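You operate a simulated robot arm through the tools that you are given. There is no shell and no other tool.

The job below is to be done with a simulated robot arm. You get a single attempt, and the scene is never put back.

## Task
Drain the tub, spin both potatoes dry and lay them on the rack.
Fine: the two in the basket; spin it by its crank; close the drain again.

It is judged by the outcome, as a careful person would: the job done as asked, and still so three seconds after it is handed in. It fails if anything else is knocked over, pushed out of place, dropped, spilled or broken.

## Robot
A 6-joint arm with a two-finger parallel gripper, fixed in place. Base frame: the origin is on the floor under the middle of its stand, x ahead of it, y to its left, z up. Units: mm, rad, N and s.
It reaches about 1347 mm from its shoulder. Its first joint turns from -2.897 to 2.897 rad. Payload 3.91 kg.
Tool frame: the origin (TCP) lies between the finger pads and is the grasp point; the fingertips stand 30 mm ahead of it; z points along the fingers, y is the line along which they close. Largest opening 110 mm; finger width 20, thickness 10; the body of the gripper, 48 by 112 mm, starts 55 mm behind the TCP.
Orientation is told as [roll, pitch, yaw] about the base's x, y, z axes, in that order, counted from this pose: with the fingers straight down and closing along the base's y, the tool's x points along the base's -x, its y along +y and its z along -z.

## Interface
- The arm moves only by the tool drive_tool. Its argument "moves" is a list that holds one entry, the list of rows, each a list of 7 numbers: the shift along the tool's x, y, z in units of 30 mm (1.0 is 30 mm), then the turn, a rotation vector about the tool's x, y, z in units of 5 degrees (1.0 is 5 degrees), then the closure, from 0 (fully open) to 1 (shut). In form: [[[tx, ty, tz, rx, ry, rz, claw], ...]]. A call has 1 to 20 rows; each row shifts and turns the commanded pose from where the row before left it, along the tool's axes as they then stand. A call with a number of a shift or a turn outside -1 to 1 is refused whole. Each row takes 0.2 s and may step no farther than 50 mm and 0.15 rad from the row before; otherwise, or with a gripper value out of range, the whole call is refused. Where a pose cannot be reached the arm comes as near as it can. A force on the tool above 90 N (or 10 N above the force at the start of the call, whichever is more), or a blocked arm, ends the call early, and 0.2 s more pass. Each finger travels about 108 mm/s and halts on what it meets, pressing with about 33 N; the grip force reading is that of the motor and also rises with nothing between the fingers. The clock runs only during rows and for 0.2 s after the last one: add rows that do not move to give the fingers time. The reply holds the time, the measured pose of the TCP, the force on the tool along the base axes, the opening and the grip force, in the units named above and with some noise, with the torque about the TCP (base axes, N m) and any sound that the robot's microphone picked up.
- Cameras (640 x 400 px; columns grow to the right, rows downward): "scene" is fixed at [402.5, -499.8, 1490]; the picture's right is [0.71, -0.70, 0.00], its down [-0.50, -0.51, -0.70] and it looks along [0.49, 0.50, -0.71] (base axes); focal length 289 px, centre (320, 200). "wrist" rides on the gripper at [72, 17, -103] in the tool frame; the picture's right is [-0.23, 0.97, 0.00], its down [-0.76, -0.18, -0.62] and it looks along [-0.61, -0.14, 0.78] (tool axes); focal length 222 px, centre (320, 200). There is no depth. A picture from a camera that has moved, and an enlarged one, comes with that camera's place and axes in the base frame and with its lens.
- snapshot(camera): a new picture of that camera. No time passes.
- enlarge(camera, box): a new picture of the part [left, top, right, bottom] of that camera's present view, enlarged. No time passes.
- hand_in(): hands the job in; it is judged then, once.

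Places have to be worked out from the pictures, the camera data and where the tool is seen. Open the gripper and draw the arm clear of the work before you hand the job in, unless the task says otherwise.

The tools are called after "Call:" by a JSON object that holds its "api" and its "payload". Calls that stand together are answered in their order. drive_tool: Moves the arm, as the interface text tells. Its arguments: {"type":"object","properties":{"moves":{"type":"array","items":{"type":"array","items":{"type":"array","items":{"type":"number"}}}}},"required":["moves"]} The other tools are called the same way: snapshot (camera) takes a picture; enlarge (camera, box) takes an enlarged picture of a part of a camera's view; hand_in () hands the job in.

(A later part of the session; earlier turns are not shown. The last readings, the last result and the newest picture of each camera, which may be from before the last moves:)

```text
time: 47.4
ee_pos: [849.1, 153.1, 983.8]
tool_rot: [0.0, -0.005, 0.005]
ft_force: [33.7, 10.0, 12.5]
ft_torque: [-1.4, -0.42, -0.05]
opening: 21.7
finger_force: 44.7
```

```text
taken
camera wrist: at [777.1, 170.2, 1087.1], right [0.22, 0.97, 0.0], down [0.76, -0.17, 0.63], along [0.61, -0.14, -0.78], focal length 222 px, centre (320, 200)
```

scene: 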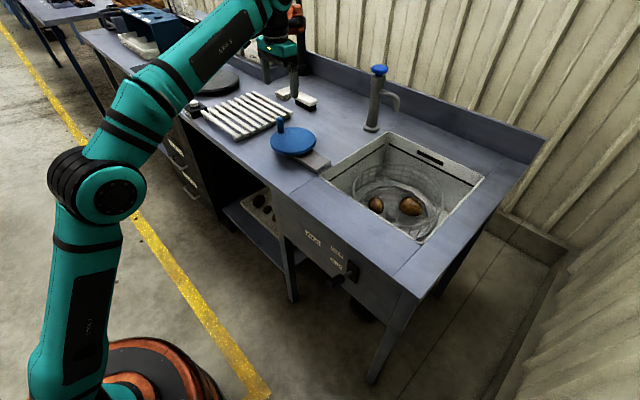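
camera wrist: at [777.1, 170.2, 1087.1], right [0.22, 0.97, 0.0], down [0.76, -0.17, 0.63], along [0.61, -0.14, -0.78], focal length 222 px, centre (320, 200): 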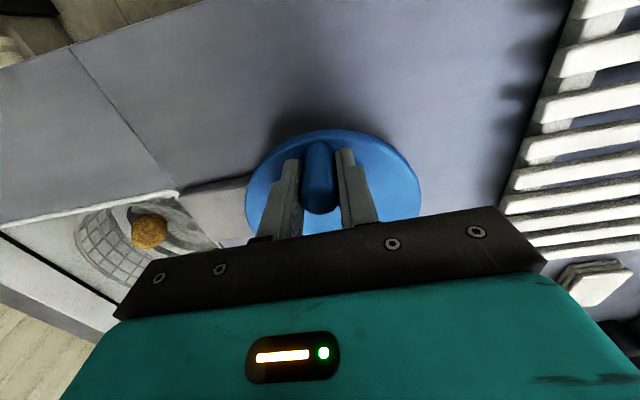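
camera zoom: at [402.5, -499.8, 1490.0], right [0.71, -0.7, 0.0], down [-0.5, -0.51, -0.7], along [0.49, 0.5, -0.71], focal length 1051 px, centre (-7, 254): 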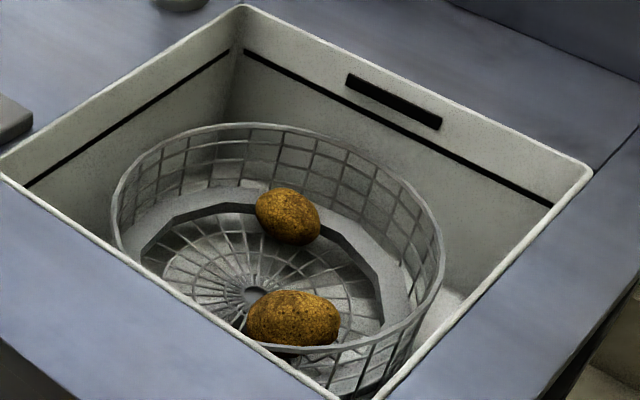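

Another full round should make sure they are dry; the force stays below 35 N. I repeat the pattern.

Call:
{"api": "drive_tool", "payload": {"moves": [[[-0.0115, -0.2188, 0, 0, 0, 0, 1], [-0.1148, -0.4972, 0, 0, 0, 0, 1], [-0.4115, -0.6847, 0, 0, 0, 0, 1], [-0.7763, -0.5421, 0, 0, 0, 0, 1], [-0.9358, -0.1446, 0, 0, 0, 0, 1], [-0.9038, 0.2825, 0, 0, 0, 0, 1], [-0.6868, 0.6518, 0, 0, 0, 0, 1], [-0.3294, 0.8878, 0, 0, 0, 0, 1], [0.0954, 0.942, 0, 0, 0, 0, 1], [0.5008, 0.8036, 0, 0, 0, 0, 1], [0.8036, 0.5008, 0, 0, 0, 0, 1], [0.942, 0.0954, 0, 0, 0, 0, 1], [0.8878, -0.3294, 0, 0, 0, 0, 1], [0.6518, -0.6868, 0, 0, 0, 0, 1], [0.2825, -0.9038, 0, 0, 0, 0, 1], [-0.1446, -0.9358, 0, 0, 0, 0, 1], [-0.5421, -0.7763, 0, 0, 0, 0, 1], [-0.6847, -0.4115, 0, 0, 0, 0, 1], [-0.4972, -0.1148, 0, 0, 0, 0, 1], [-0.2188, -0.0115, 0, 0, 0, 0, 1]]]}}

Call:
{"api": "enlarge", "payload": {"camera": "scene", "box": [330, 130, 490, 240]}}

Call:
{"api": "drive_tool", "payload": {"moves": [[[-0.2188, 0.0115, 0, 0, 0, 0, 1], [-0.4972, 0.1148, 0, 0, 0, 0, 1], [-0.6847, 0.4115, 0, 0, 0, 0, 1], [-0.5421, 0.7763, 0, 0, 0, 0, 1], [-0.1446, 0.9358, 0, 0, 0, 0, 1], [0.2825, 0.9038, 0, 0, 0, 0, 1], [0.6518, 0.6868, 0, 0, 0, 0, 1], [0.8878, 0.3294, 0, 0, 0, 0, 1], [0.942, -0.0954, 0, 0, 0, 0, 1], [0.8036, -0.5008, 0, 0, 0, 0, 1], [0.5008, -0.8036, 0, 0, 0, 0, 1], [0.0954, -0.942, 0, 0, 0, 0, 1], [-0.3294, -0.8878, 0, 0, 0, 0, 1], [-0.6868, -0.6518, 0, 0, 0, 0, 1], [-0.9038, -0.2825, 0, 0, 0, 0, 1], [-0.9358, 0.1446, 0, 0, 0, 0, 1], [-0.7763, 0.5421, 0, 0, 0, 0, 1], [-0.4115, 0.6847, 0, 0, 0, 0, 1], [-0.1148, 0.4972, 0, 0, 0, 0, 1], [-0.0115, 0.2188, 0, 0, 0, 0, 1]]]}}

Call:
{"api": "enlarge", "payload": {"camera": "scene", "box": [330, 130, 490, 240]}}

```text
time: 51.6
ee_pos: [910.6, 88.3, 982.8]
tool_rot: [0.0, -0.002, 0.001]
ft_force: [2.8, 6.2, 14.2]
ft_torque: [-0.84, -0.3, -0.15]
opening: 21.6
finger_force: 45.7
```

```text
3.64 times, centred on (410, 185) of scene
camera zoom: at [402.5, -499.8, 1490.0], right [0.71, -0.7, 0.0], down [-0.5, -0.51, -0.7], along [0.49, 0.5, -0.71], focal length 1051 px, centre (-7, 254)
```

zoom: 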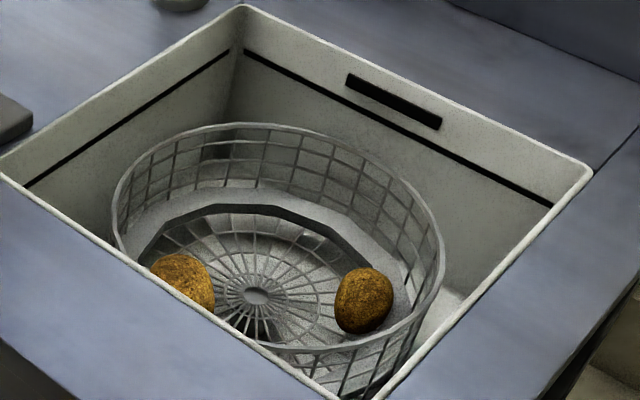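

```text
time: 55.4
ee_pos: [977.5, 114.8, 982.7]
tool_rot: [-0.002, -0.013, -0.01]
ft_force: [83.8, -58.3, 19.6]
ft_torque: [1.64, 0.39, 1.14]
opening: 18.2
finger_force: 45.6
stopped in row 19: the force on the tool passed its limit at 102 N (the readings are from after the stop); the commanded pose is now the measured one
```

```text
3.64 times, centred on (410, 185) of scene
camera zoom: at [402.5, -499.8, 1490.0], right [0.71, -0.7, 0.0], down [-0.5, -0.51, -0.7], along [0.49, 0.5, -0.71], focal length 1051 px, centre (-7, 254)
```

zoom: 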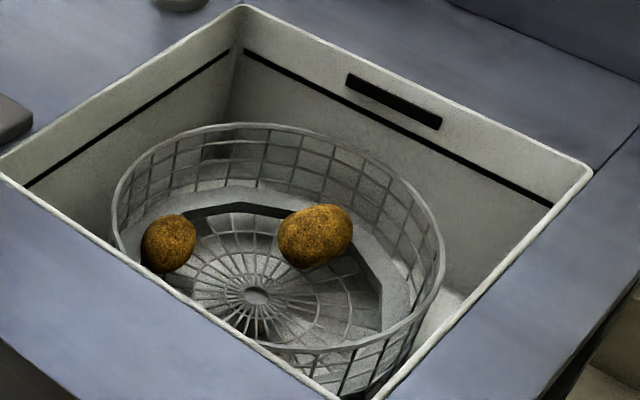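

The grip slipped: the force passed the limit and the opening dropped to 18 mm. I look at the handle before doing anything else.

Call:
{"api": "snapshot", "payload": {"camera": "wrist"}}

Call:
{"api": "enlarge", "payload": {"camera": "scene", "box": [230, 60, 370, 180]}}

```text
taken
camera wrist: at [903.9, 133.6, 1085.1], right [0.24, 0.97, 0.0], down [0.75, -0.18, 0.63], along [0.62, -0.15, -0.77], focal length 222 px, centre (320, 200)
```

wrist: 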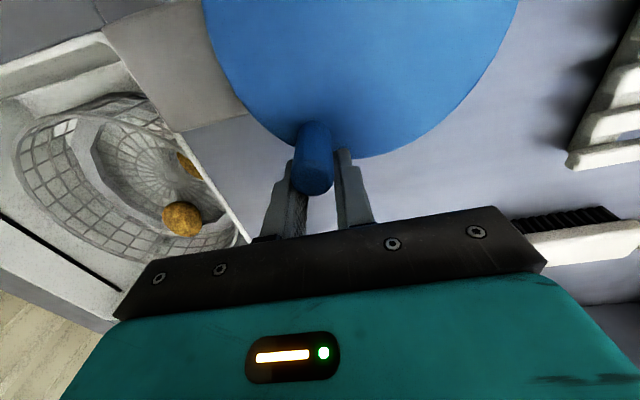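

```text
3.33 times, centred on (300, 120) of scene
camera zoom: at [402.5, -499.8, 1490.0], right [0.71, -0.7, 0.0], down [-0.5, -0.51, -0.7], along [0.49, 0.5, -0.71], focal length 964 px, centre (387, 467)
```

zoom: 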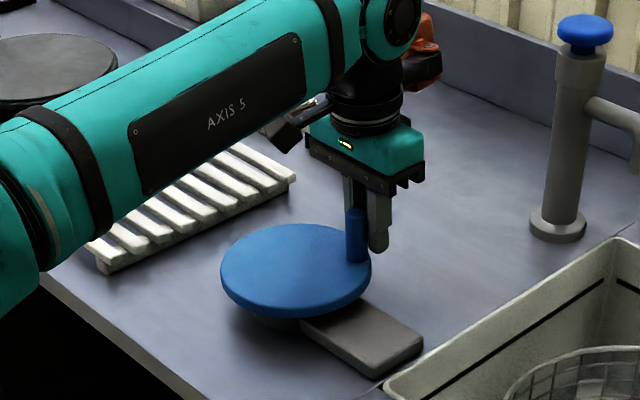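

The handle only slid to the edge of the pads. I open the fingers in place, then look at the crank and the potatoes closely.

Call:
{"api": "drive_tool", "payload": {"moves": [[[0, 0, 0, 0, 0, 0, 0.6], [0, 0, 0, 0, 0, 0, 0.3], [0, 0, 0, 0, 0, 0, 0], [0, 0, 0, 0, 0, 0, 0]]]}}

Call:
{"api": "snapshot", "payload": {"camera": "wrist"}}

Call:
{"api": "enlarge", "payload": {"camera": "scene", "box": [230, 60, 370, 180]}}

Call:
{"api": "enlarge", "payload": {"camera": "scene", "box": [355, 170, 425, 215]}}

```text
time: 56.4
ee_pos: [973.2, 115.5, 982.9]
tool_rot: [-0.004, -0.01, -0.01]
ft_force: [0.6, 0.1, 0.3]
ft_torque: [-0.02, -0.03, 0.0]
opening: 110.2
finger_force: 0.1
```

```text
taken
camera wrist: at [901.9, 134.3, 1086.4], right [0.24, 0.97, 0.0], down [0.75, -0.18, 0.63], along [0.61, -0.15, -0.78], focal length 222 px, centre (320, 200)
```

wrist: 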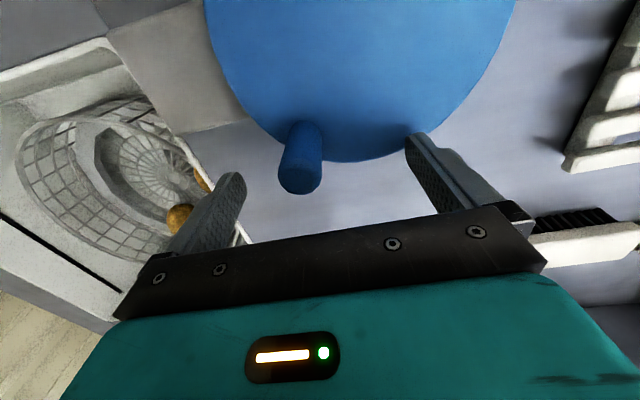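

```text
3.33 times, centred on (300, 120) of scene
camera zoom: at [402.5, -499.8, 1490.0], right [0.71, -0.7, 0.0], down [-0.5, -0.51, -0.7], along [0.49, 0.5, -0.71], focal length 964 px, centre (387, 467)
```

zoom: 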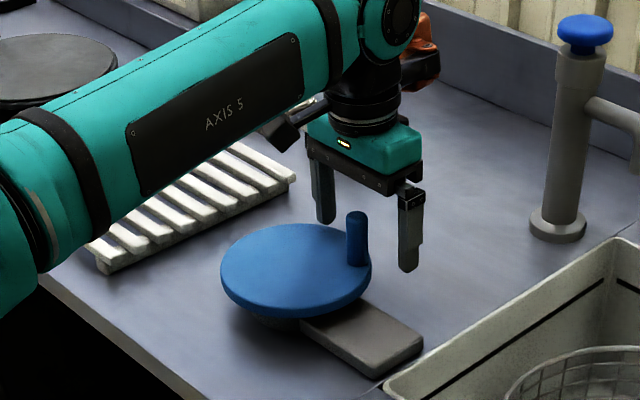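

```text
8.89 times, centred on (390, 192) of scene
camera zoom: at [402.5, -499.8, 1490.0], right [0.71, -0.7, 0.0], down [-0.5, -0.51, -0.7], along [0.49, 0.5, -0.71], focal length 2570 px, centre (-302, 267)
```

zoom: 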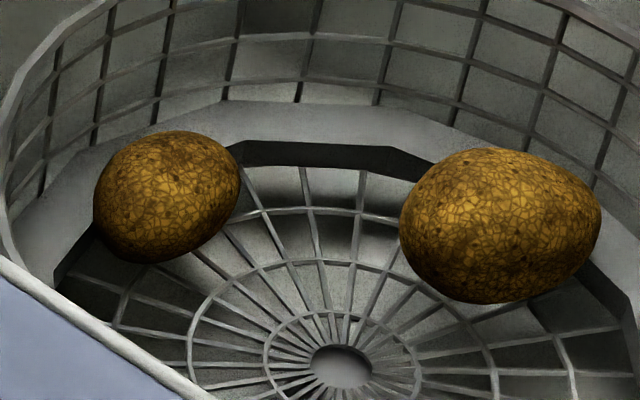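

The crank is undamaged; its handle now stands at about (957, 109), about 42° short of the far side. The potatoes look earthy and dull, but a few more turns will show whether they still change, so I re-centre on the handle and grip it again.

Call:
{"api": "drive_tool", "payload": {"moves": [[[0.27, -0.1, 0, 0, 0.115, -0.115, 0], [0.27, -0.1, 0, 0, 0, 0, 0], [0, 0, 0, 0, 0, 0, 0.5], [0, 0, 0, 0, 0, 0, 1], [0, 0, 0, 0, 0, 0, 1], [0, 0, 0, 0, 0, 0, 1]]]}}

Call:
{"api": "snapshot", "payload": {"camera": "wrist"}}

```text
time: 57.8
ee_pos: [957.8, 110.0, 983.8]
tool_rot: [-0.003, 0.0, -0.002]
ft_force: [-2.1, 0.8, -1.2]
ft_torque: [1.18, -0.05, 0.0]
opening: 21.4
finger_force: 44.9
```

```text
taken
camera wrist: at [886.8, 127.6, 1087.6], right [0.23, 0.97, 0.0], down [0.76, -0.18, 0.62], along [0.61, -0.14, -0.78], focal length 222 px, centre (320, 200)
```

wrist: 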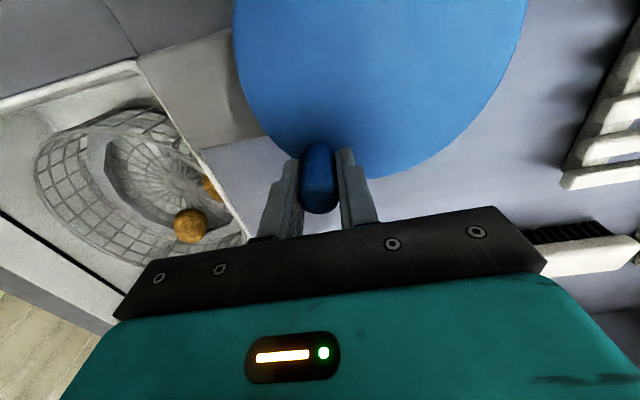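

The handle is centred in the pads again. I turn it a bit more gently, just over one turn, and compare the potatoes afterwards.

Call:
{"api": "drive_tool", "payload": {"moves": [[[-0.1781, 0.2279, 0, 0, 0, 0, 1], [-0.2294, 0.4503, 0, 0, 0, 0, 1], [-0.125, 0.7091, 0, 0, 0, 0, 1], [0.1608, 0.8006, 0, 0, 0, 0, 1], [0.4575, 0.6764, 0, 0, 0, 0, 1], [0.6832, 0.4473, 0, 0, 0, 0, 1], [0.8029, 0.1488, 0, 0, 0, 0, 1], [0.7981, -0.1727, 0, 0, 0, 0, 1], [0.6695, -0.4675, 0, 0, 0, 0, 1], [0.437, -0.6898, 0, 0, 0, 0, 1], [0.1368, -0.805, 0, 0, 0, 0, 1], [-0.1847, -0.7955, 0, 0, 0, 0, 1], [-0.4775, -0.6624, 0, 0, 0, 0, 1], [-0.6962, -0.4266, 0, 0, 0, 0, 1], [-0.807, -0.1247, 0, 0, 0, 0, 1], [-0.7926, 0.1965, 0, 0, 0, 0, 1], [-0.6552, 0.4874, 0, 0, 0, 0, 1], [-0.3816, 0.6106, 0, 0, 0, 0, 1], [-0.1308, 0.4882, 0, 0, 0, 0, 1], [-0.0202, 0.2885, 0, 0, 0, 0, 1]]]}}

Call:
{"api": "snapshot", "payload": {"camera": "wrist"}}

Call:
{"api": "enlarge", "payload": {"camera": "scene", "box": [335, 160, 455, 240]}}

```text
time: 61.6
ee_pos: [977.5, 114.9, 983.9]
tool_rot: [-0.007, -0.013, -0.013]
ft_force: [89.7, -58.4, 19.5]
ft_torque: [1.88, -0.03, 1.15]
opening: 18.6
finger_force: 44.8
stopped in row 19: the force on the tool passed its limit at 102 N (the readings are from after the stop); the commanded pose is now the measured one
```

```text
taken
camera wrist: at [904.6, 134.8, 1087.4], right [0.24, 0.97, 0.0], down [0.75, -0.18, 0.63], along [0.61, -0.15, -0.77], focal length 222 px, centre (320, 200)
```

wrist: 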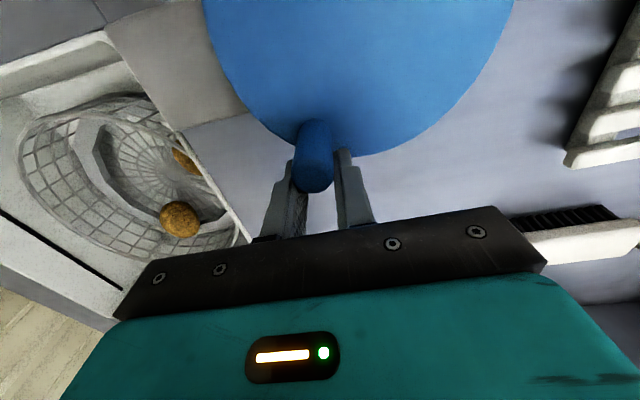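

```text
5.00 times, centred on (395, 200) of scene
camera zoom: at [402.5, -499.8, 1490.0], right [0.71, -0.7, 0.0], down [-0.5, -0.51, -0.7], along [0.49, 0.5, -0.71], focal length 1445 px, centre (-55, 200)
```

zoom: 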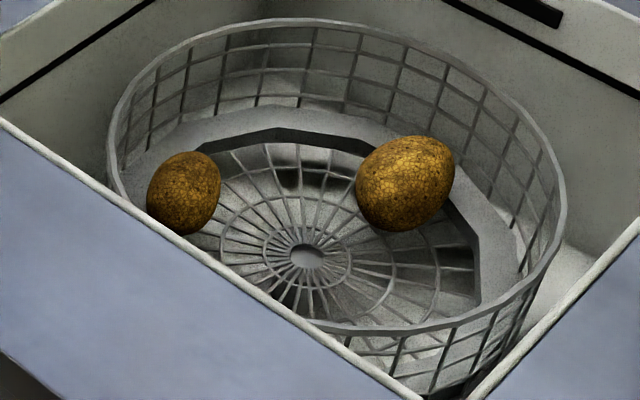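

It stalled at the same handle angle with the pads at the handle's edge, so the pinch itself was squeezing the handle out. The potatoes look the same golden, dull colour as one turn ago. I open the fingers, rise clear and go over the tub to inspect them closely.

Call:
{"api": "drive_tool", "payload": {"moves": [[[0, 0, 0, 0, 0, 0, 0.6], [0, 0, 0, 0, 0, 0, 0.3], [0, 0, 0, 0, 0, 0, 0], [0, 0, 0, 0, 0.13, -0.13, 0], [0, 0, -0.9, 0, 0, 0, 0], [0, 0, -0.9, 0, 0, 0, 0], [0, 0, -0.9, 0, 0, 0, 0], [0, 0, -0.9, 0, 0, 0, 0], [0, 0, -0.9, 0, 0, 0, 0], [0, 0, -0.9, 0, 0, 0, 0]]]}}

Call:
{"api": "snapshot", "payload": {"camera": "wrist"}}

Call:
{"api": "snapshot", "payload": {"camera": "scene"}}

```text
time: 63.8
ee_pos: [950.9, 122.4, 1130.2]
tool_rot: [-0.008, 0.002, 0.01]
ft_force: [0.6, 0.0, 0.0]
ft_torque: [0.0, 0.04, -0.01]
opening: 109.9
finger_force: 0.0
out of reach, approached as far as the arm can: row 9, 10
```

```text
taken
camera wrist: at [879.6, 140.2, 1233.3], right [0.22, 0.98, -0.01], down [0.76, -0.17, 0.62], along [0.61, -0.14, -0.78], focal length 222 px, centre (320, 200)
```

wrist: 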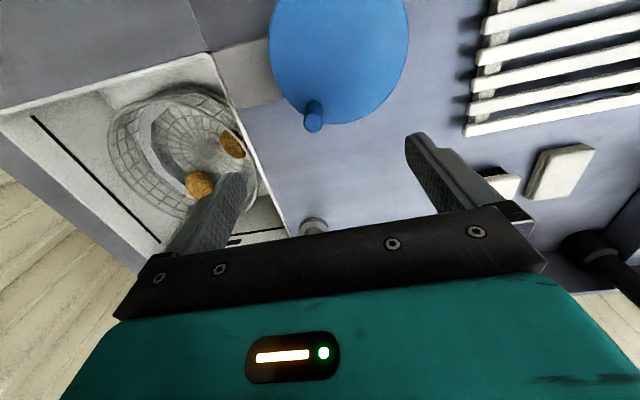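

```text
taken
```

scene: 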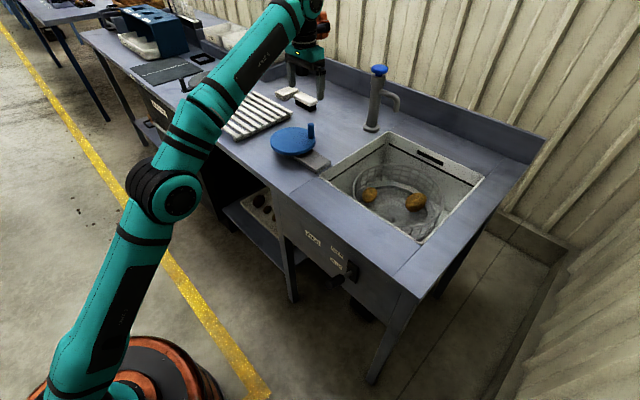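

Useful: the arm reaches its limit here at height (rows 9–10 out of reach), so for the far potato I'll need the tool tilted or the basket turned. Now a close look at the potatoes.

Call:
{"api": "enlarge", "payload": {"camera": "scene", "box": [350, 170, 440, 226]}}

Call:
{"api": "enlarge", "payload": {"camera": "wrist", "box": [90, 70, 300, 240]}}

```text
7.11 times, centred on (395, 198) of scene
camera zoom: at [402.5, -499.8, 1490.0], right [0.71, -0.7, 0.0], down [-0.5, -0.51, -0.7], along [0.49, 0.5, -0.71], focal length 2056 px, centre (-213, 214)
```

zoom: 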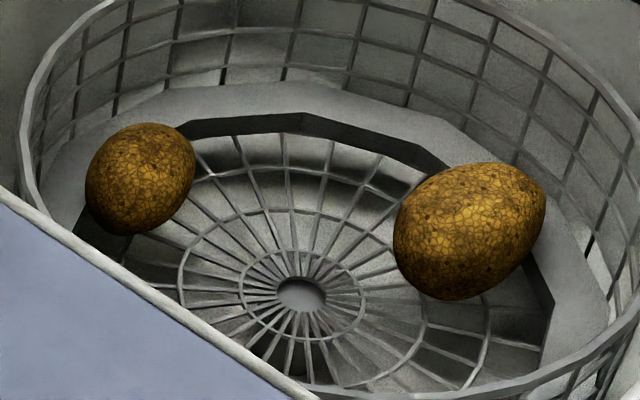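

```text
2.35 times, centred on (195, 155) of wrist
camera zoom: at [879.6, 140.2, 1233.3], right [0.22, 0.98, -0.01], down [0.76, -0.17, 0.62], along [0.61, -0.14, -0.78], focal length 523 px, centre (614, 306)
```

zoom: 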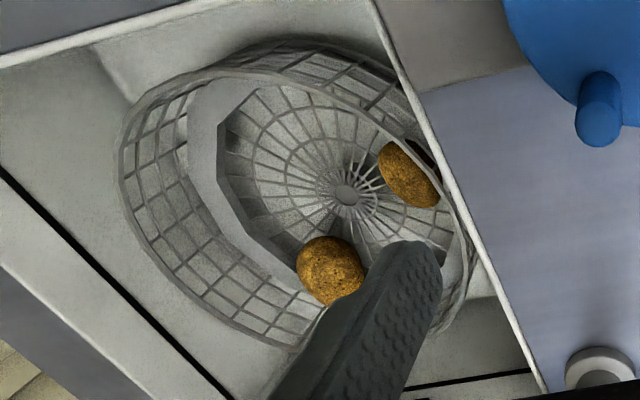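

Both potatoes look dull, dry and golden, unchanged over the last turns, so I take them as spun dry. The larger is at about (1129, −236) and the smaller at about (1045, −99). For the far one I'll come in tilted 30° outward with −30° yaw, so I first move over the tub and turn the tool.

Call:
{"api": "drive_tool", "payload": {"moves": [[[0.5, -0.9, 0, 0, 0, 0, 0], [0.5, -0.9, 0, 0, 0, 0, 0], [0.5, -0.9, 0, 0, 0, 0, 0], [0.5, -0.9, 0, 0, 0, 0, 0], [0, -0.9, 0, 0, 0, 0, 0], [0, -0.9, 0, 0, 0, 0, 0], [0, -0.9, 0, 0, 0, 0, 0], [0, -0.9, 0, 0, 0, 0, 0], [0, -0.9, 0, 0, 0, 0, 0], [0, -0.9, 0, 0, 0, 0, 0], [0, 0, 0.9, 0, 0, 0, 0], [0, 0, 0.9, 0, 0, 0, 0], [0, 0, 0.9, 0, 0, 0, 0], [0, 0, 0.9, 0, 0, 0, 0], [0, 0, 0, 0, 0, 1, 0], [0, 0, 0, 0, 0, 1, 0], [0, 0, 0, 0, 0, 1, 0], [0, 0, 0, 0, 0, 1, 0], [0, 0, 0, 0, 0, 1, 0], [0, 0, 0, 0, 0, 1, 0]]]}}

Call:
{"api": "drive_tool", "payload": {"moves": [[[0, 0, 0, 0, -1, 0, 0], [0, 0, 0, 0, -1, 0, 0], [0, 0, 0, 0, -1, 0, 0], [0, 0, 0, 0, -1, 0, 0], [0, 0, 0, 0, -1, 0, 0], [0, 0, 0, 0, -1, 0, 0], [0, 0, 0, 0, 0, 0, 0]]]}}

Call:
{"api": "snapshot", "payload": {"camera": "wrist"}}

Call:
{"api": "snapshot", "payload": {"camera": "scene"}}

```text
time: 68.0
ee_pos: [895.1, -146.9, 1024.4]
tool_rot: [-0.008, 0.0, -0.515]
ft_force: [-0.7, -0.3, -0.4]
ft_torque: [0.02, -0.01, 0.03]
opening: 110.2
finger_force: 0.1
```

```text
time: 69.6
ee_pos: [894.9, -148.4, 1025.4]
tool_rot: [-0.01, -0.525, -0.509]
ft_force: [-0.2, -0.8, 0.2]
ft_torque: [0.0, 0.04, -0.01]
opening: 109.8
finger_force: 0.1
```

```text
taken
camera wrist: at [804.3, -75.9, 1078.5], right [0.65, 0.75, 0.11], down [0.22, -0.32, 0.92], along [0.73, -0.58, -0.37], focal length 222 px, centre (320, 200)
```

wrist: 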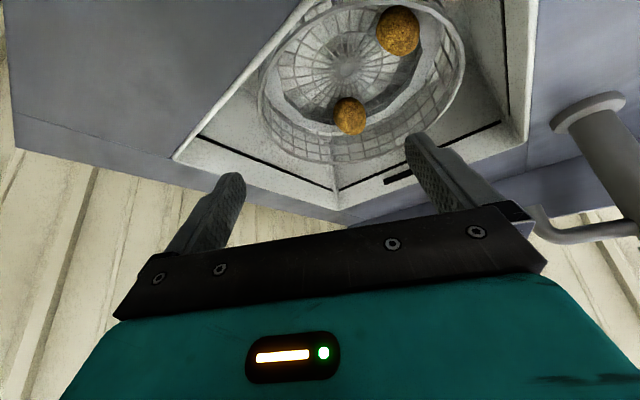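

```text
taken
```

scene: 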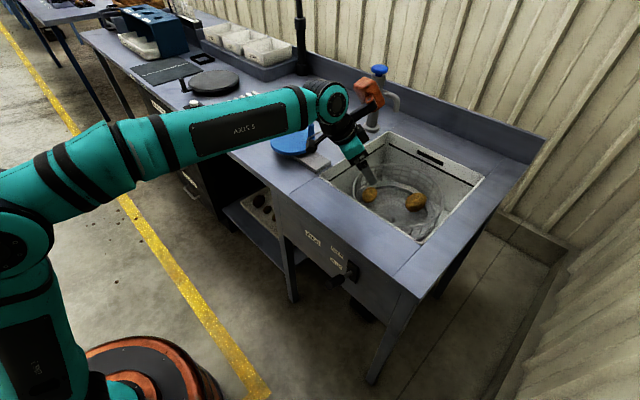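

The far potato re-reads at about (1125, −232), matching. I move to a pre-grasp point about 130 mm back along the tilted tool axis and check the alignment there.

Call:
{"api": "drive_tool", "payload": {"moves": [[[-0.36, 0.161, 0.857, 0, 0, 0, 0], [-0.36, 0.161, 0.857, 0, 0, 0, 0], [-0.36, 0.161, 0.857, 0, 0, 0, 0], [-0.36, 0.161, 0.857, 0, 0, 0, 0], [-0.36, 0.161, 0.857, 0, 0, 0, 0], [-0.36, 0.161, 0.857, 0, 0, 0, 0], [-0.36, 0.161, 0.857, 0, 0, 0, 0], [-0.36, 0.161, 0.857, 0, 0, 0, 0], [0, 0, 0, 0, 0, 0, 0]]]}}

Call:
{"api": "snapshot", "payload": {"camera": "wrist"}}

Call:
{"api": "enlarge", "payload": {"camera": "scene", "box": [300, 90, 500, 250]}}

```text
time: 71.6
ee_pos: [1068.4, -203.2, 888.2]
tool_rot: [-0.012, -0.522, -0.507]
ft_force: [0.4, 0.2, 0.0]
ft_torque: [0.0, -0.02, 0.01]
opening: 110.0
finger_force: 0.0
```

```text
taken
camera wrist: at [977.9, -131.4, 942.1], right [0.65, 0.75, 0.11], down [0.22, -0.32, 0.92], along [0.73, -0.58, -0.37], focal length 222 px, centre (320, 200)
```

wrist: 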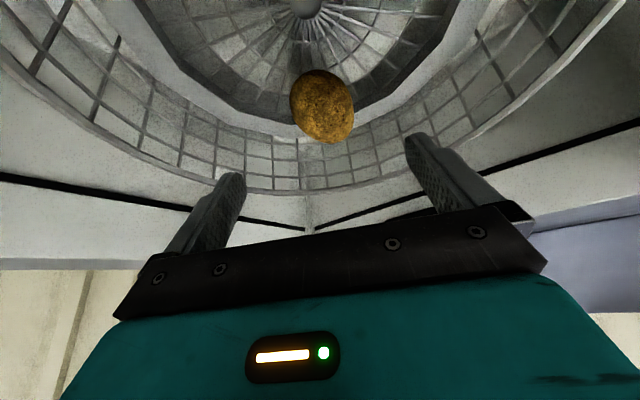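

```text
2.50 times, centred on (400, 170) of scene
camera zoom: at [402.5, -499.8, 1490.0], right [0.71, -0.7, 0.0], down [-0.5, -0.51, -0.7], along [0.49, 0.5, -0.71], focal length 723 px, centre (120, 275)
```

zoom: 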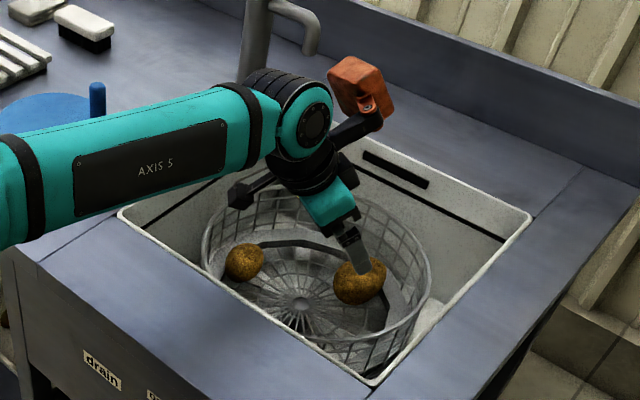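

The potato lies within about 3 mm of the tool's centre line, 134 mm ahead. I narrow the fingers to about 95 mm to clear the basket's inner ledge, and go in 127 mm.

Call:
{"api": "drive_tool", "payload": {"moves": [[[0.02, 0.02, 0.8, 0, 0, 0, 0.14], [0.02, 0.02, 0.8, 0, 0, 0, 0.14], [0.02, 0.02, 0.8, 0, 0, 0, 0.14], [0.02, 0.02, 0.8, 0, 0, 0, 0.14], [0.02, 0.02, 0.6, 0, 0, 0, 0.14], [0, 0, 0.433, 0, 0, 0, 0.14], [0, 0, 0, 0, 0, 0, 0.14]]]}}

Call:
{"api": "snapshot", "payload": {"camera": "wrist"}}

Call:
{"api": "enlarge", "payload": {"camera": "scene", "box": [330, 130, 490, 250]}}

```text
time: 73.2
ee_pos: [1121.4, -229.7, 777.1]
tool_rot: [-0.011, -0.523, -0.509]
ft_force: [-0.1, -0.1, 0.2]
ft_torque: [0.02, 0.02, -0.01]
opening: 94.5
finger_force: 0.1
```

```text
taken
camera wrist: at [1030.9, -158.5, 831.0], right [0.65, 0.75, 0.11], down [0.22, -0.32, 0.92], along [0.73, -0.58, -0.37], focal length 222 px, centre (320, 200)
```

wrist: 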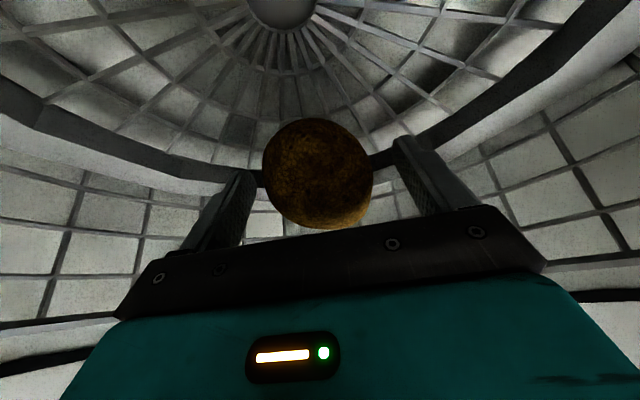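

```text
3.33 times, centred on (410, 190) of scene
camera zoom: at [402.5, -499.8, 1490.0], right [0.71, -0.7, 0.0], down [-0.5, -0.51, -0.7], along [0.49, 0.5, -0.71], focal length 964 px, centre (20, 233)
```

zoom: 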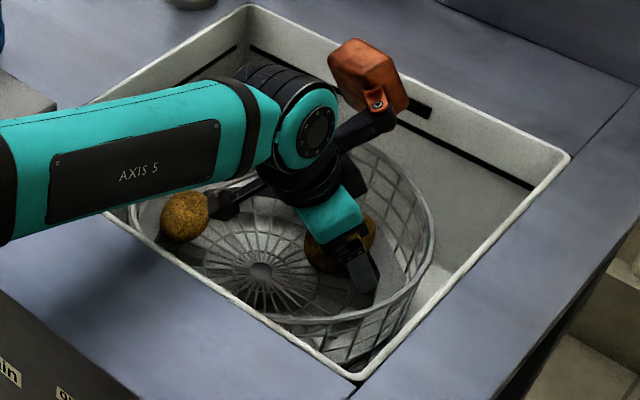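

The potato sits between the fingers with no contact force. I close on it.

Call:
{"api": "drive_tool", "payload": {"moves": [[[0, 0, 0, 0, 0, 0, 0.4], [0, 0, 0, 0, 0, 0, 0.7], [0, 0, 0, 0, 0, 0, 1], [0, 0, 0, 0, 0, 0, 1]]]}}

Call:
{"api": "snapshot", "payload": {"camera": "wrist"}}

```text
time: 74.2
ee_pos: [1120.5, -230.0, 777.1]
tool_rot: [-0.009, -0.524, -0.508]
ft_force: [-0.8, 0.3, 0.5]
ft_torque: [0.0, 0.02, 0.0]
opening: 61.7
finger_force: 32.9
```

```text
taken
camera wrist: at [1030.8, -158.5, 831.0], right [0.65, 0.75, 0.11], down [0.22, -0.32, 0.92], along [0.73, -0.58, -0.37], focal length 222 px, centre (320, 200)
```

wrist: 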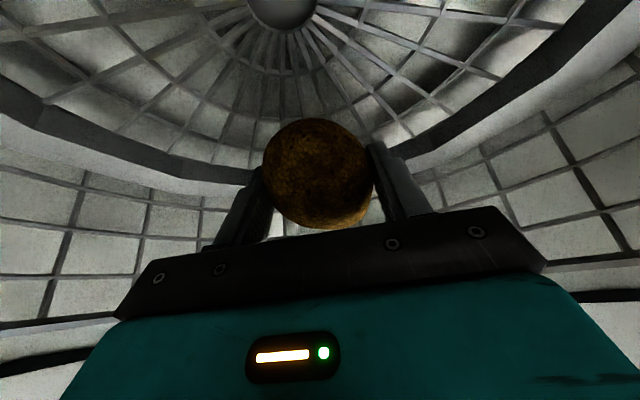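

Gripped at 61.7 mm with steady force. I draw back along the tool axis and then lift clear of the tub rim.

Call:
{"api": "drive_tool", "payload": {"moves": [[[0, 0, -0.5, 0, 0, 0, 1], [0, 0, -0.8, 0, 0, 0, 1], [0, 0, -0.8, 0, 0, 0, 1], [0, 0, -0.8, 0, 0, 0, 1], [0, 0, -0.8, 0, 0, 0, 1], [0, 0, -0.7, 0, 0, 0, 1], [-0.45, 0, -0.78, 0, 0, 0, 1], [-0.45, 0, -0.78, 0, 0, 0, 1], [-0.45, 0, -0.78, 0, 0, 0, 1], [0, 0, 0, 0, 0, 0, 1]]]}}

Call:
{"api": "snapshot", "payload": {"camera": "wrist"}}

Call:
{"api": "snapshot", "payload": {"camera": "scene"}}

```text
time: 76.4
ee_pos: [1064.9, -197.3, 973.9]
tool_rot: [-0.01, -0.524, -0.509]
ft_force: [-0.8, -0.2, -1.0]
ft_torque: [0.03, 0.02, -0.04]
opening: 61.7
finger_force: 33.6
```

```text
taken
camera wrist: at [974.5, -124.9, 1026.5], right [0.65, 0.75, 0.11], down [0.22, -0.32, 0.92], along [0.73, -0.58, -0.37], focal length 222 px, centre (320, 200)
```

wrist: 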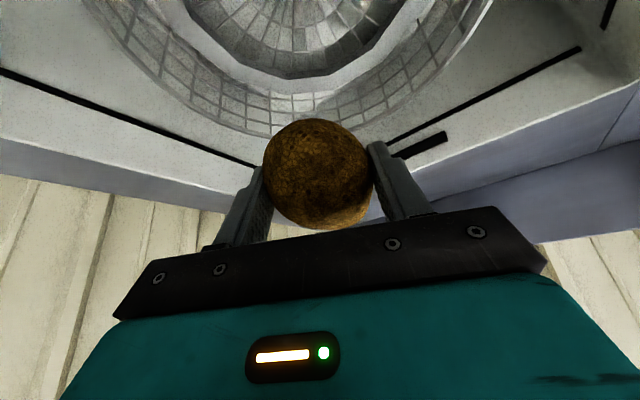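

```text
taken
```

scene: 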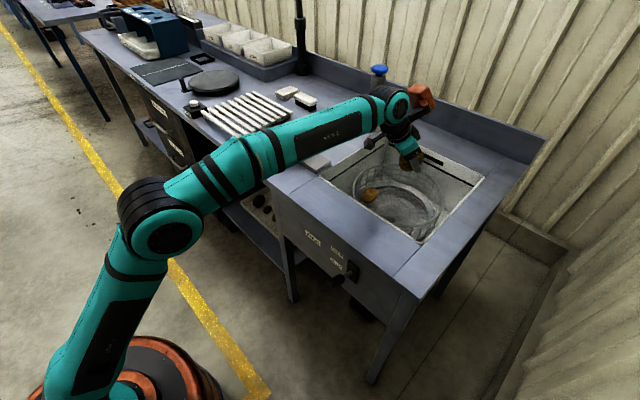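

The potato is secure and out of the tub. I back off toward the base, turn the tool upright again, and take yaw out.

Call:
{"api": "drive_tool", "payload": {"moves": [[[0.504, -0.223, -0.841, 0, 0, 0, 1], [0.504, -0.223, -0.841, 0, 0, 0, 1], [0.504, -0.223, -0.841, 0, 0, 0, 1], [0.504, -0.223, -0.841, 0, 0, 0, 1], [0.504, -0.223, -0.841, 0, 0, 0, 1], [0.504, -0.223, -0.841, 0, 0, 0, 1], [0.504, -0.223, -0.841, 0, 0, 0, 1], [0, 0, 0, 0, 1, 0, 1], [0, 0, 0, 0, 1, 0, 1], [0, 0, 0, 0, 1, 0, 1], [0, 0, 0, 0, 1, 0, 1], [0, 0, 0, 0, 1, 0, 1], [0, 0, 0, 0, 1, 0, 1], [0, 0, 0, 0, 0, -1, 1], [0, 0, 0, 0, 0, -1, 1], [0, 0, 0, 0, 0, -1, 1], [0, 0, 0, 0, 0, -1, 1], [0, 0, 0, 0, 0, -1, 1], [0, 0, 0, 0, 0, -1, 1]]]}}

Call:
{"api": "snapshot", "payload": {"camera": "wrist"}}

Call:
{"api": "snapshot", "payload": {"camera": "scene"}}

```text
time: 80.4
ee_pos: [885.8, -147.6, 1072.4]
tool_rot: [-0.007, 0.005, 0.011]
ft_force: [0.4, -0.7, -1.3]
ft_torque: [0.0, 0.01, 0.0]
opening: 61.5
finger_force: 33.0
```

```text
taken
camera wrist: at [814.1, -130.7, 1177.5], right [0.22, 0.98, -0.01], down [0.77, -0.16, 0.62], along [0.6, -0.14, -0.78], focal length 222 px, centre (320, 200)
```

wrist: 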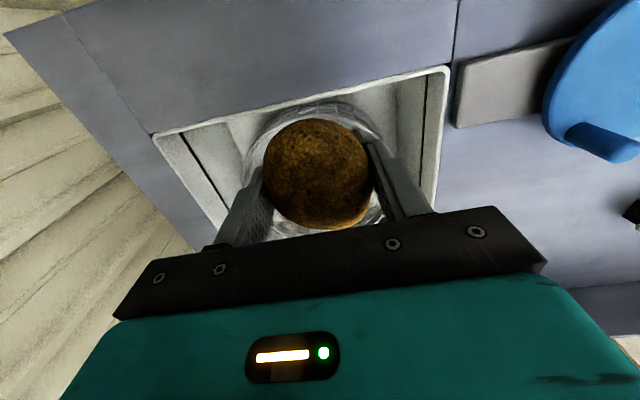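

```text
taken
```

scene: 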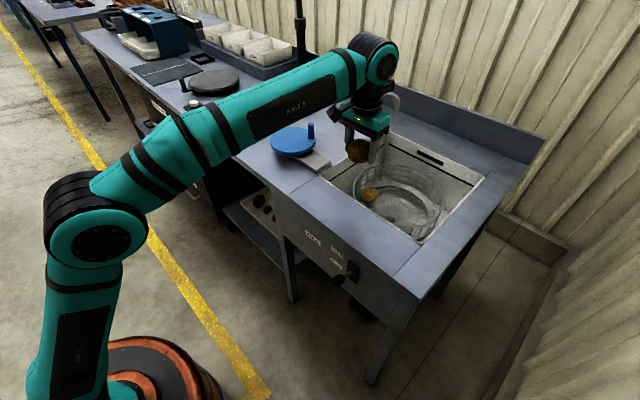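

I zoom on the held potato to see how it lies between the fingers, and on the rack to plan its place.

Call:
{"api": "enlarge", "payload": {"camera": "scene", "box": [320, 90, 420, 190]}}

Call:
{"api": "enlarge", "payload": {"camera": "scene", "box": [180, 60, 330, 160]}}

```text
4.00 times, centred on (370, 140) of scene
camera zoom: at [402.5, -499.8, 1490.0], right [0.71, -0.7, 0.0], down [-0.5, -0.51, -0.7], along [0.49, 0.5, -0.71], focal length 1156 px, centre (120, 440)
```

zoom: 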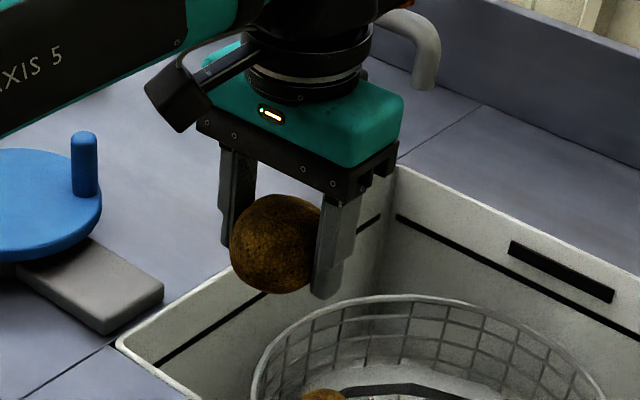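

```text
4.00 times, centred on (255, 110) of scene
camera zoom: at [402.5, -499.8, 1490.0], right [0.71, -0.7, 0.0], down [-0.5, -0.51, -0.7], along [0.49, 0.5, -0.71], focal length 1156 px, centre (580, 560)
```

zoom: 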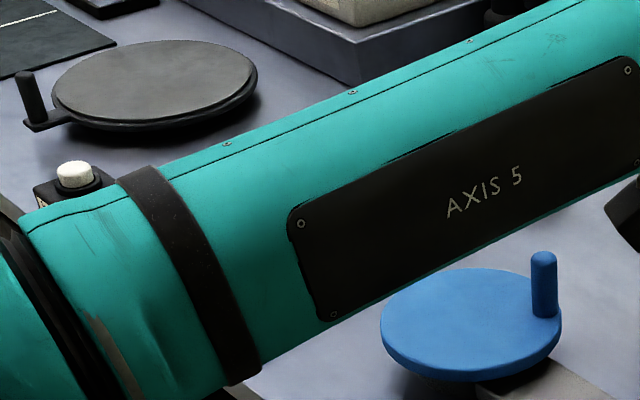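

The potato is held near its middle, and its long axis now points away and 30° down. I carry it over the crank at safe height to above the rack.

Call:
{"api": "drive_tool", "payload": {"moves": [[[0.033, 0.962, 0, 0, 0, 0, 1], [0.033, 0.962, 0, 0, 0, 0, 1], [0.033, 0.962, 0, 0, 0, 0, 1], [0.033, 0.962, 0, 0, 0, 0, 1], [0.033, 0.962, 0, 0, 0, 0, 1], [0.033, 0.962, 0, 0, 0, 0, 1], [0.033, 0.962, 0, 0, 0, 0, 1], [0.033, 0.962, 0, 0, 0, 0, 1], [0.033, 0.962, 0, 0, 0, 0, 1], [0.033, 0.962, 0, 0, 0, 0, 1], [0.033, 0.962, 0, 0, 0, 0, 1], [0.033, 0.962, 0, 0, 0, 0, 1], [0.033, 0.962, 0, 0, 0, 0, 1], [0.033, 0.962, 0, 0, 0, 0, 1], [0.033, 0.962, 0, 0, 0, 0, 1], [0.033, 0.962, 0, 0, 0, 0, 1], [0.033, 0.962, 0, 0, 0, 0, 1], [0.033, 0.962, 0, 0, 0, 0, 1], [0.033, 0.962, 0, 0, 0, 0, 1], [0.033, 0.962, 0, 0, 0, 0, 1]]]}}

Call:
{"api": "snapshot", "payload": {"camera": "wrist"}}

Call:
{"api": "snapshot", "payload": {"camera": "scene"}}

```text
time: 84.6
ee_pos: [861.9, 428.8, 1071.4]
tool_rot: [-0.006, 0.004, 0.008]
ft_force: [-0.4, -0.4, -0.9]
ft_torque: [0.03, -0.03, -0.05]
opening: 61.2
finger_force: 33.2
```

```text
taken
camera wrist: at [790.0, 446.2, 1174.8], right [0.22, 0.98, -0.01], down [0.77, -0.17, 0.62], along [0.61, -0.14, -0.78], focal length 222 px, centre (320, 200)
```

wrist: 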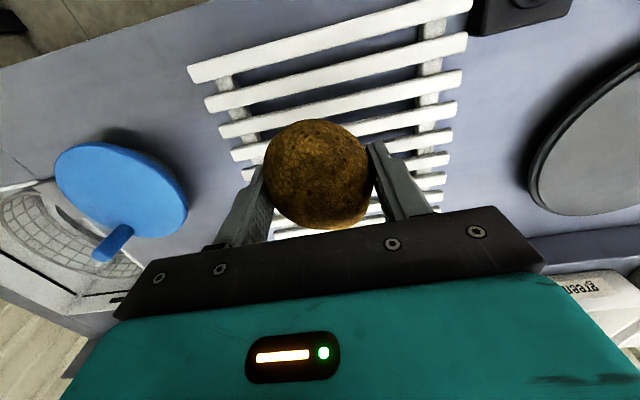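

```text
taken
```

scene: 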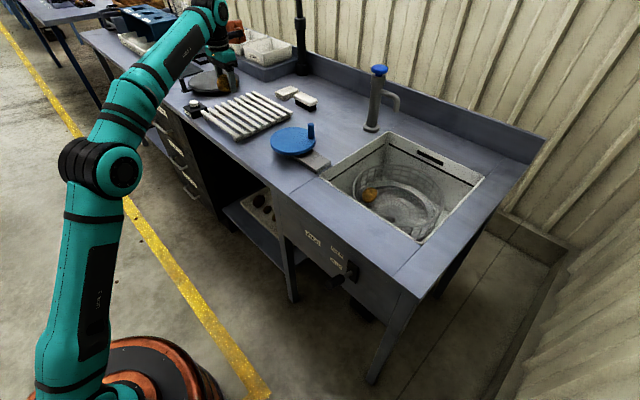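

I check the rack's slat height from both views before lowering.

Call:
{"api": "enlarge", "payload": {"camera": "wrist", "box": [170, 0, 490, 200]}}

Call:
{"api": "enlarge", "payload": {"camera": "scene", "box": [180, 70, 330, 160]}}

```text
2.00 times, centred on (330, 100) of wrist
camera zoom: at [790.0, 446.2, 1174.8], right [0.22, 0.98, -0.01], down [0.77, -0.17, 0.62], along [0.61, -0.14, -0.78], focal length 444 px, centre (300, 400)
```

zoom: 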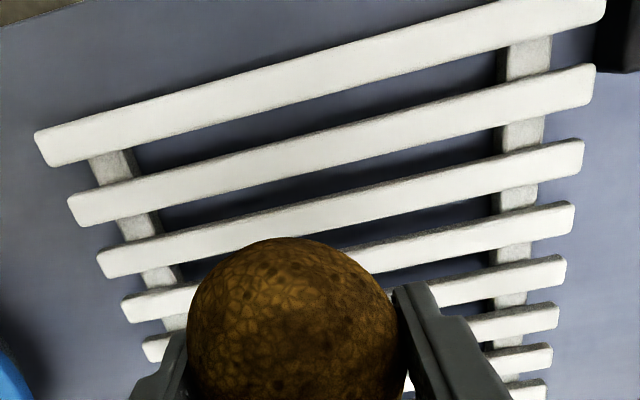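

```text
4.27 times, centred on (255, 115) of scene
camera zoom: at [402.5, -499.8, 1490.0], right [0.71, -0.7, 0.0], down [-0.5, -0.51, -0.7], along [0.49, 0.5, -0.71], focal length 1233 px, centre (597, 563)
```

zoom: 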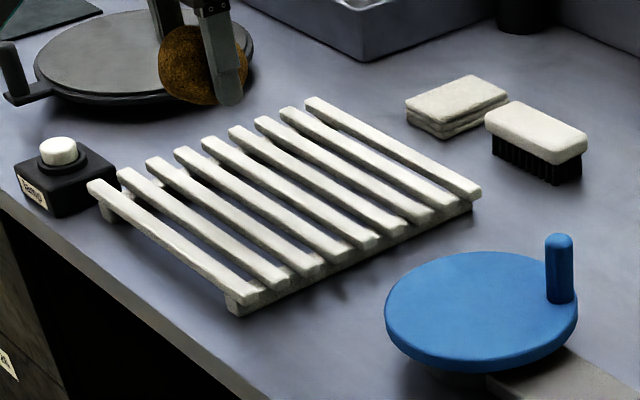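

The slat tops are at about z≈926, with the rack spanning x 795–1050, y 312–568 and the slats running along y. I turn the tool 90° so the potato's long side lies along the slats, then tilt it back level.

Call:
{"api": "drive_tool", "payload": {"moves": [[[0, 0, 0, 0, 0, -1, 1], [0, 0, 0, 0, 0, -1, 1], [0, 0, 0, 0, 0, -1, 1], [0, 0, 0, 0, 0, -1, 1], [0, 0, 0, 0, 0, -1, 1], [0, 0, 0, 0, 0, -1, 1], [0, 0, 0, 0, 0, -1, 1], [0, 0, 0, 0, 0, -1, 1], [0, 0, 0, 0, 0, -1, 1], [0, 0, 0, 0, 0, -1, 1], [0, 0, 0, 0, 0, -1, 1], [0, 0, 0, 0, 0, -1, 1], [0, 0, 0, 0, 0, -1, 1], [0, 0, 0, 0, 0, -1, 1], [0, 0, 0, 0, 0, -1, 1], [0, 0, 0, 0, 0, -1, 1], [0, 0, 0, 0, 0, -1, 1], [0, 0, 0, 0, 0, -1, 1]]]}}

Call:
{"api": "drive_tool", "payload": {"moves": [[[0, 0, 0, 0, -1, 0, 1], [0, 0, 0, 0, -1, 0, 1], [0, 0, 0, 0, -1, 0, 1], [0, 0, 0, 0, -1, 0, 1], [0, 0, 0, 0, -1, 0, 1], [0, 0, 0, 0, -1, 0, 1], [0, 0, 0, 0, 0, 0, 1]]]}}

Call:
{"api": "snapshot", "payload": {"camera": "wrist"}}

Call:
{"api": "enlarge", "payload": {"camera": "scene", "box": [150, 10, 330, 160]}}

```text
time: 88.4
ee_pos: [858.8, 429.1, 1070.4]
tool_rot: [0.007, 0.007, 1.582]
ft_force: [0.2, 1.4, -1.5]
ft_torque: [-0.03, 0.0, -0.03]
opening: 60.9
finger_force: 33.2
```

```text
time: 90.0
ee_pos: [859.4, 429.0, 1070.2]
tool_rot: [0.007, -0.516, 1.578]
ft_force: [0.4, -0.5, -1.4]
ft_torque: [0.01, 0.0, 0.0]
opening: 61.5
finger_force: 32.7
```

```text
taken
camera wrist: at [845.3, 315.7, 1124.1], right [-0.98, 0.19, 0.12], down [0.18, 0.36, 0.92], along [0.13, 0.92, -0.38], focal length 222 px, centre (320, 200)
```

wrist: 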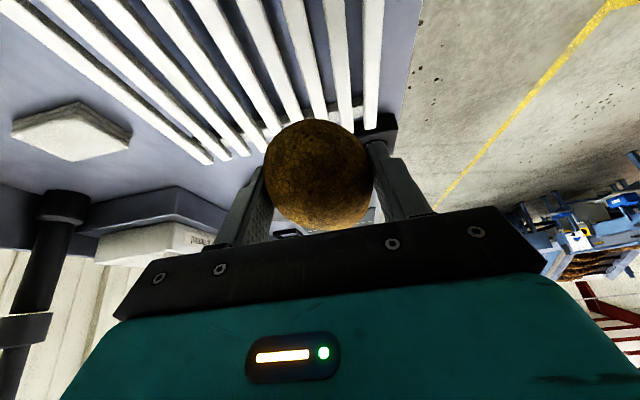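

```text
2.67 times, centred on (240, 85) of scene
camera zoom: at [402.5, -499.8, 1490.0], right [0.71, -0.7, 0.0], down [-0.5, -0.51, -0.7], along [0.49, 0.5, -0.71], focal length 771 px, centre (533, 507)
```

zoom: 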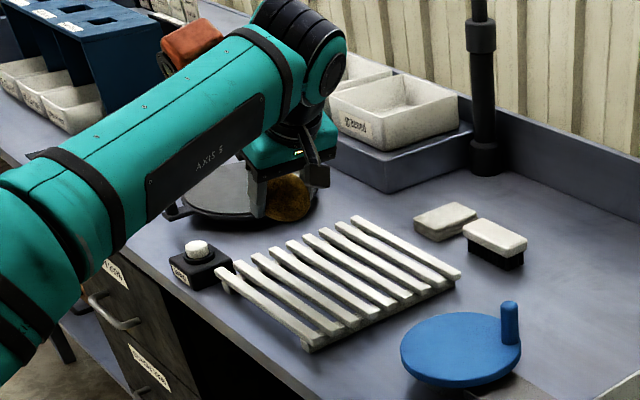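

Orientation is as planned (yaw 90°, tilt 30° toward +y). I lower toward (875, 487), over a gap between two slats, stopping about 17 mm above expected contact.

Call:
{"api": "drive_tool", "payload": {"moves": [[[-0.041, -0.104, 0.701, 0, 0, 0, 1], [-0.041, -0.104, 0.701, 0, 0, 0, 1], [-0.041, -0.104, 0.701, 0, 0, 0, 1], [-0.041, -0.104, 0.701, 0, 0, 0, 1], [-0.041, -0.104, 0.701, 0, 0, 0, 1], [0, 0, 0, 0, 0, 0, 1]]]}}

Call:
{"api": "snapshot", "payload": {"camera": "wrist"}}

Call:
{"api": "enlarge", "payload": {"camera": "scene", "box": [180, 50, 310, 150]}}

```text
time: 91.4
ee_pos: [873.3, 485.9, 980.8]
tool_rot: [0.006, -0.516, 1.577]
ft_force: [-0.4, 0.7, -2.3]
ft_torque: [-0.01, -0.01, 0.0]
opening: 61.1
finger_force: 33.1
```

```text
taken
camera wrist: at [858.9, 373.1, 1036.4], right [-0.98, 0.19, 0.12], down [0.18, 0.36, 0.92], along [0.13, 0.92, -0.38], focal length 222 px, centre (320, 200)
```

wrist: 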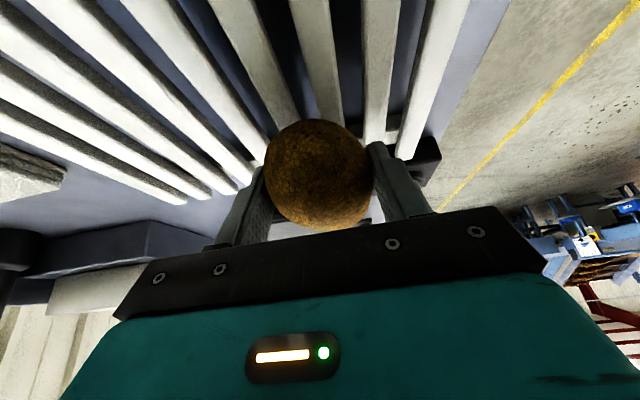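

```text
4.00 times, centred on (245, 100) of scene
camera zoom: at [402.5, -499.8, 1490.0], right [0.71, -0.7, 0.0], down [-0.5, -0.51, -0.7], along [0.49, 0.5, -0.71], focal length 1156 px, centre (620, 600)
```

zoom: 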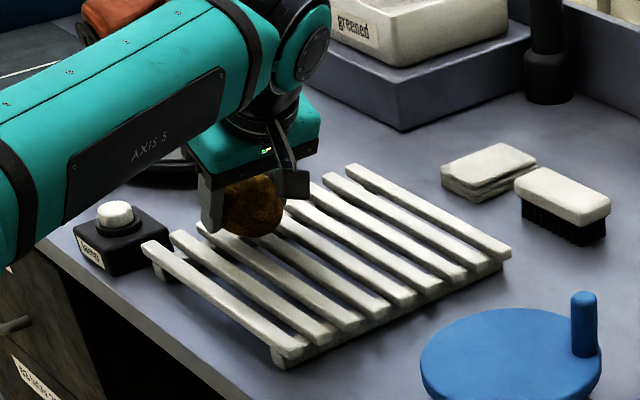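

It hovers just above the slats. I lower in 3 mm steps and watch the vertical force for contact.

Call:
{"api": "drive_tool", "payload": {"moves": [[[0.05, 0, 0.0867, 0, 0, 0, 1], [0.05, 0, 0.0867, 0, 0, 0, 1], [0.05, 0, 0.0867, 0, 0, 0, 1], [0.05, 0, 0.0867, 0, 0, 0, 1]]]}}

```text
time: 92.4
ee_pos: [872.5, 485.9, 969.9]
tool_rot: [0.004, -0.517, 1.578]
ft_force: [0.5, -0.5, -2.0]
ft_torque: [0.0, -0.02, 0.0]
opening: 61.1
finger_force: 33.0
```

No contact yet at z≈970. I continue down in 2 mm steps.

Call:
{"api": "drive_tool", "payload": {"moves": [[[0.0333, 0, 0.0577, 0, 0, 0, 1], [0.0333, 0, 0.0577, 0, 0, 0, 1], [0.0333, 0, 0.0577, 0, 0, 0, 1]]]}}

Call:
{"api": "enlarge", "payload": {"camera": "scene", "box": [200, 70, 280, 130]}}

```text
time: 93.2
ee_pos: [872.4, 487.3, 965.8]
tool_rot: [0.001, -0.519, 1.58]
ft_force: [2.3, 2.1, 28.3]
ft_torque: [0.14, -0.27, 0.2]
opening: 61.4
finger_force: 33.4
```

```text
6.67 times, centred on (240, 100) of scene
camera zoom: at [402.5, -499.8, 1490.0], right [0.71, -0.7, 0.0], down [-0.5, -0.51, -0.7], along [0.49, 0.5, -0.71], focal length 1927 px, centre (853, 867)
```

zoom: 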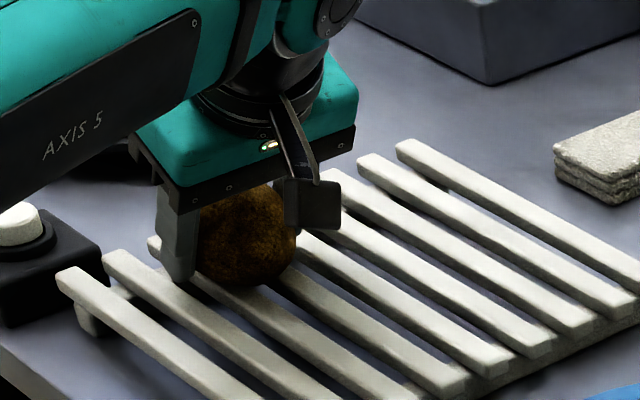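

Contact: 28 N upward at z≈966. I ease up 1.5 mm and open the fingers.

Call:
{"api": "drive_tool", "payload": {"moves": [[[-0.025, 0, -0.0433, 0, 0, 0, 1], [0, 0, 0, 0, 0, 0, 0.42], [0, 0, 0, 0, 0, 0, 0.36], [0, 0, 0, 0, 0, 0, 0.25], [0, 0, 0, 0, 0, 0, 0.1], [0, 0, 0, 0, 0, 0, 0], [0, 0, 0, 0, 0, 0, 0]]]}}

Call:
{"api": "snapshot", "payload": {"camera": "wrist"}}

Call:
{"api": "enlarge", "payload": {"camera": "scene", "box": [200, 70, 280, 130]}}

```text
time: 94.8
ee_pos: [874.5, 485.8, 965.5]
tool_rot: [0.005, -0.517, 1.579]
ft_force: [-0.8, 0.1, -0.1]
ft_torque: [0.02, -0.05, -0.01]
opening: 109.9
finger_force: 0.0
```

```text
taken
camera wrist: at [859.5, 373.4, 1018.9], right [-0.98, 0.19, 0.12], down [0.18, 0.36, 0.92], along [0.13, 0.92, -0.38], focal length 222 px, centre (320, 200)
```

wrist: 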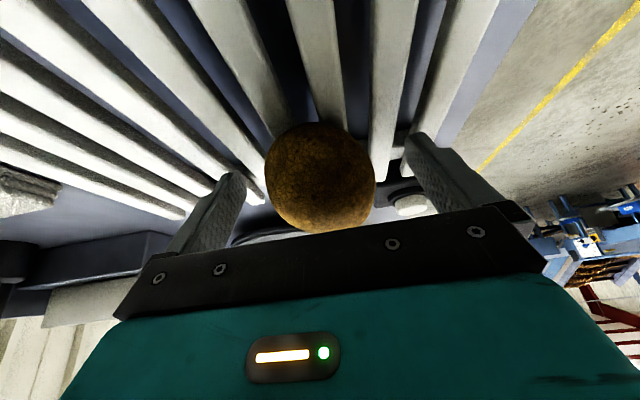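

```text
6.67 times, centred on (240, 100) of scene
camera zoom: at [402.5, -499.8, 1490.0], right [0.71, -0.7, 0.0], down [-0.5, -0.51, -0.7], along [0.49, 0.5, -0.71], focal length 1927 px, centre (853, 867)
```

zoom: 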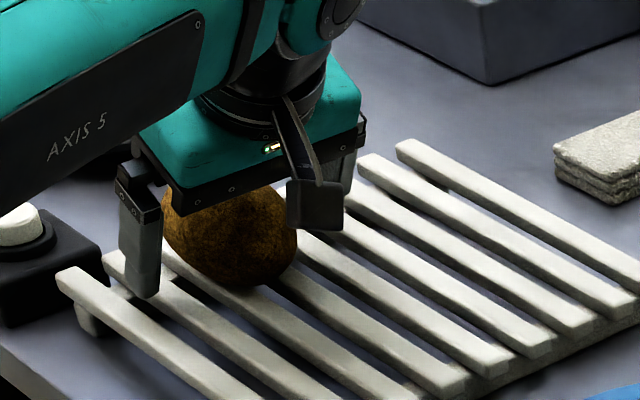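

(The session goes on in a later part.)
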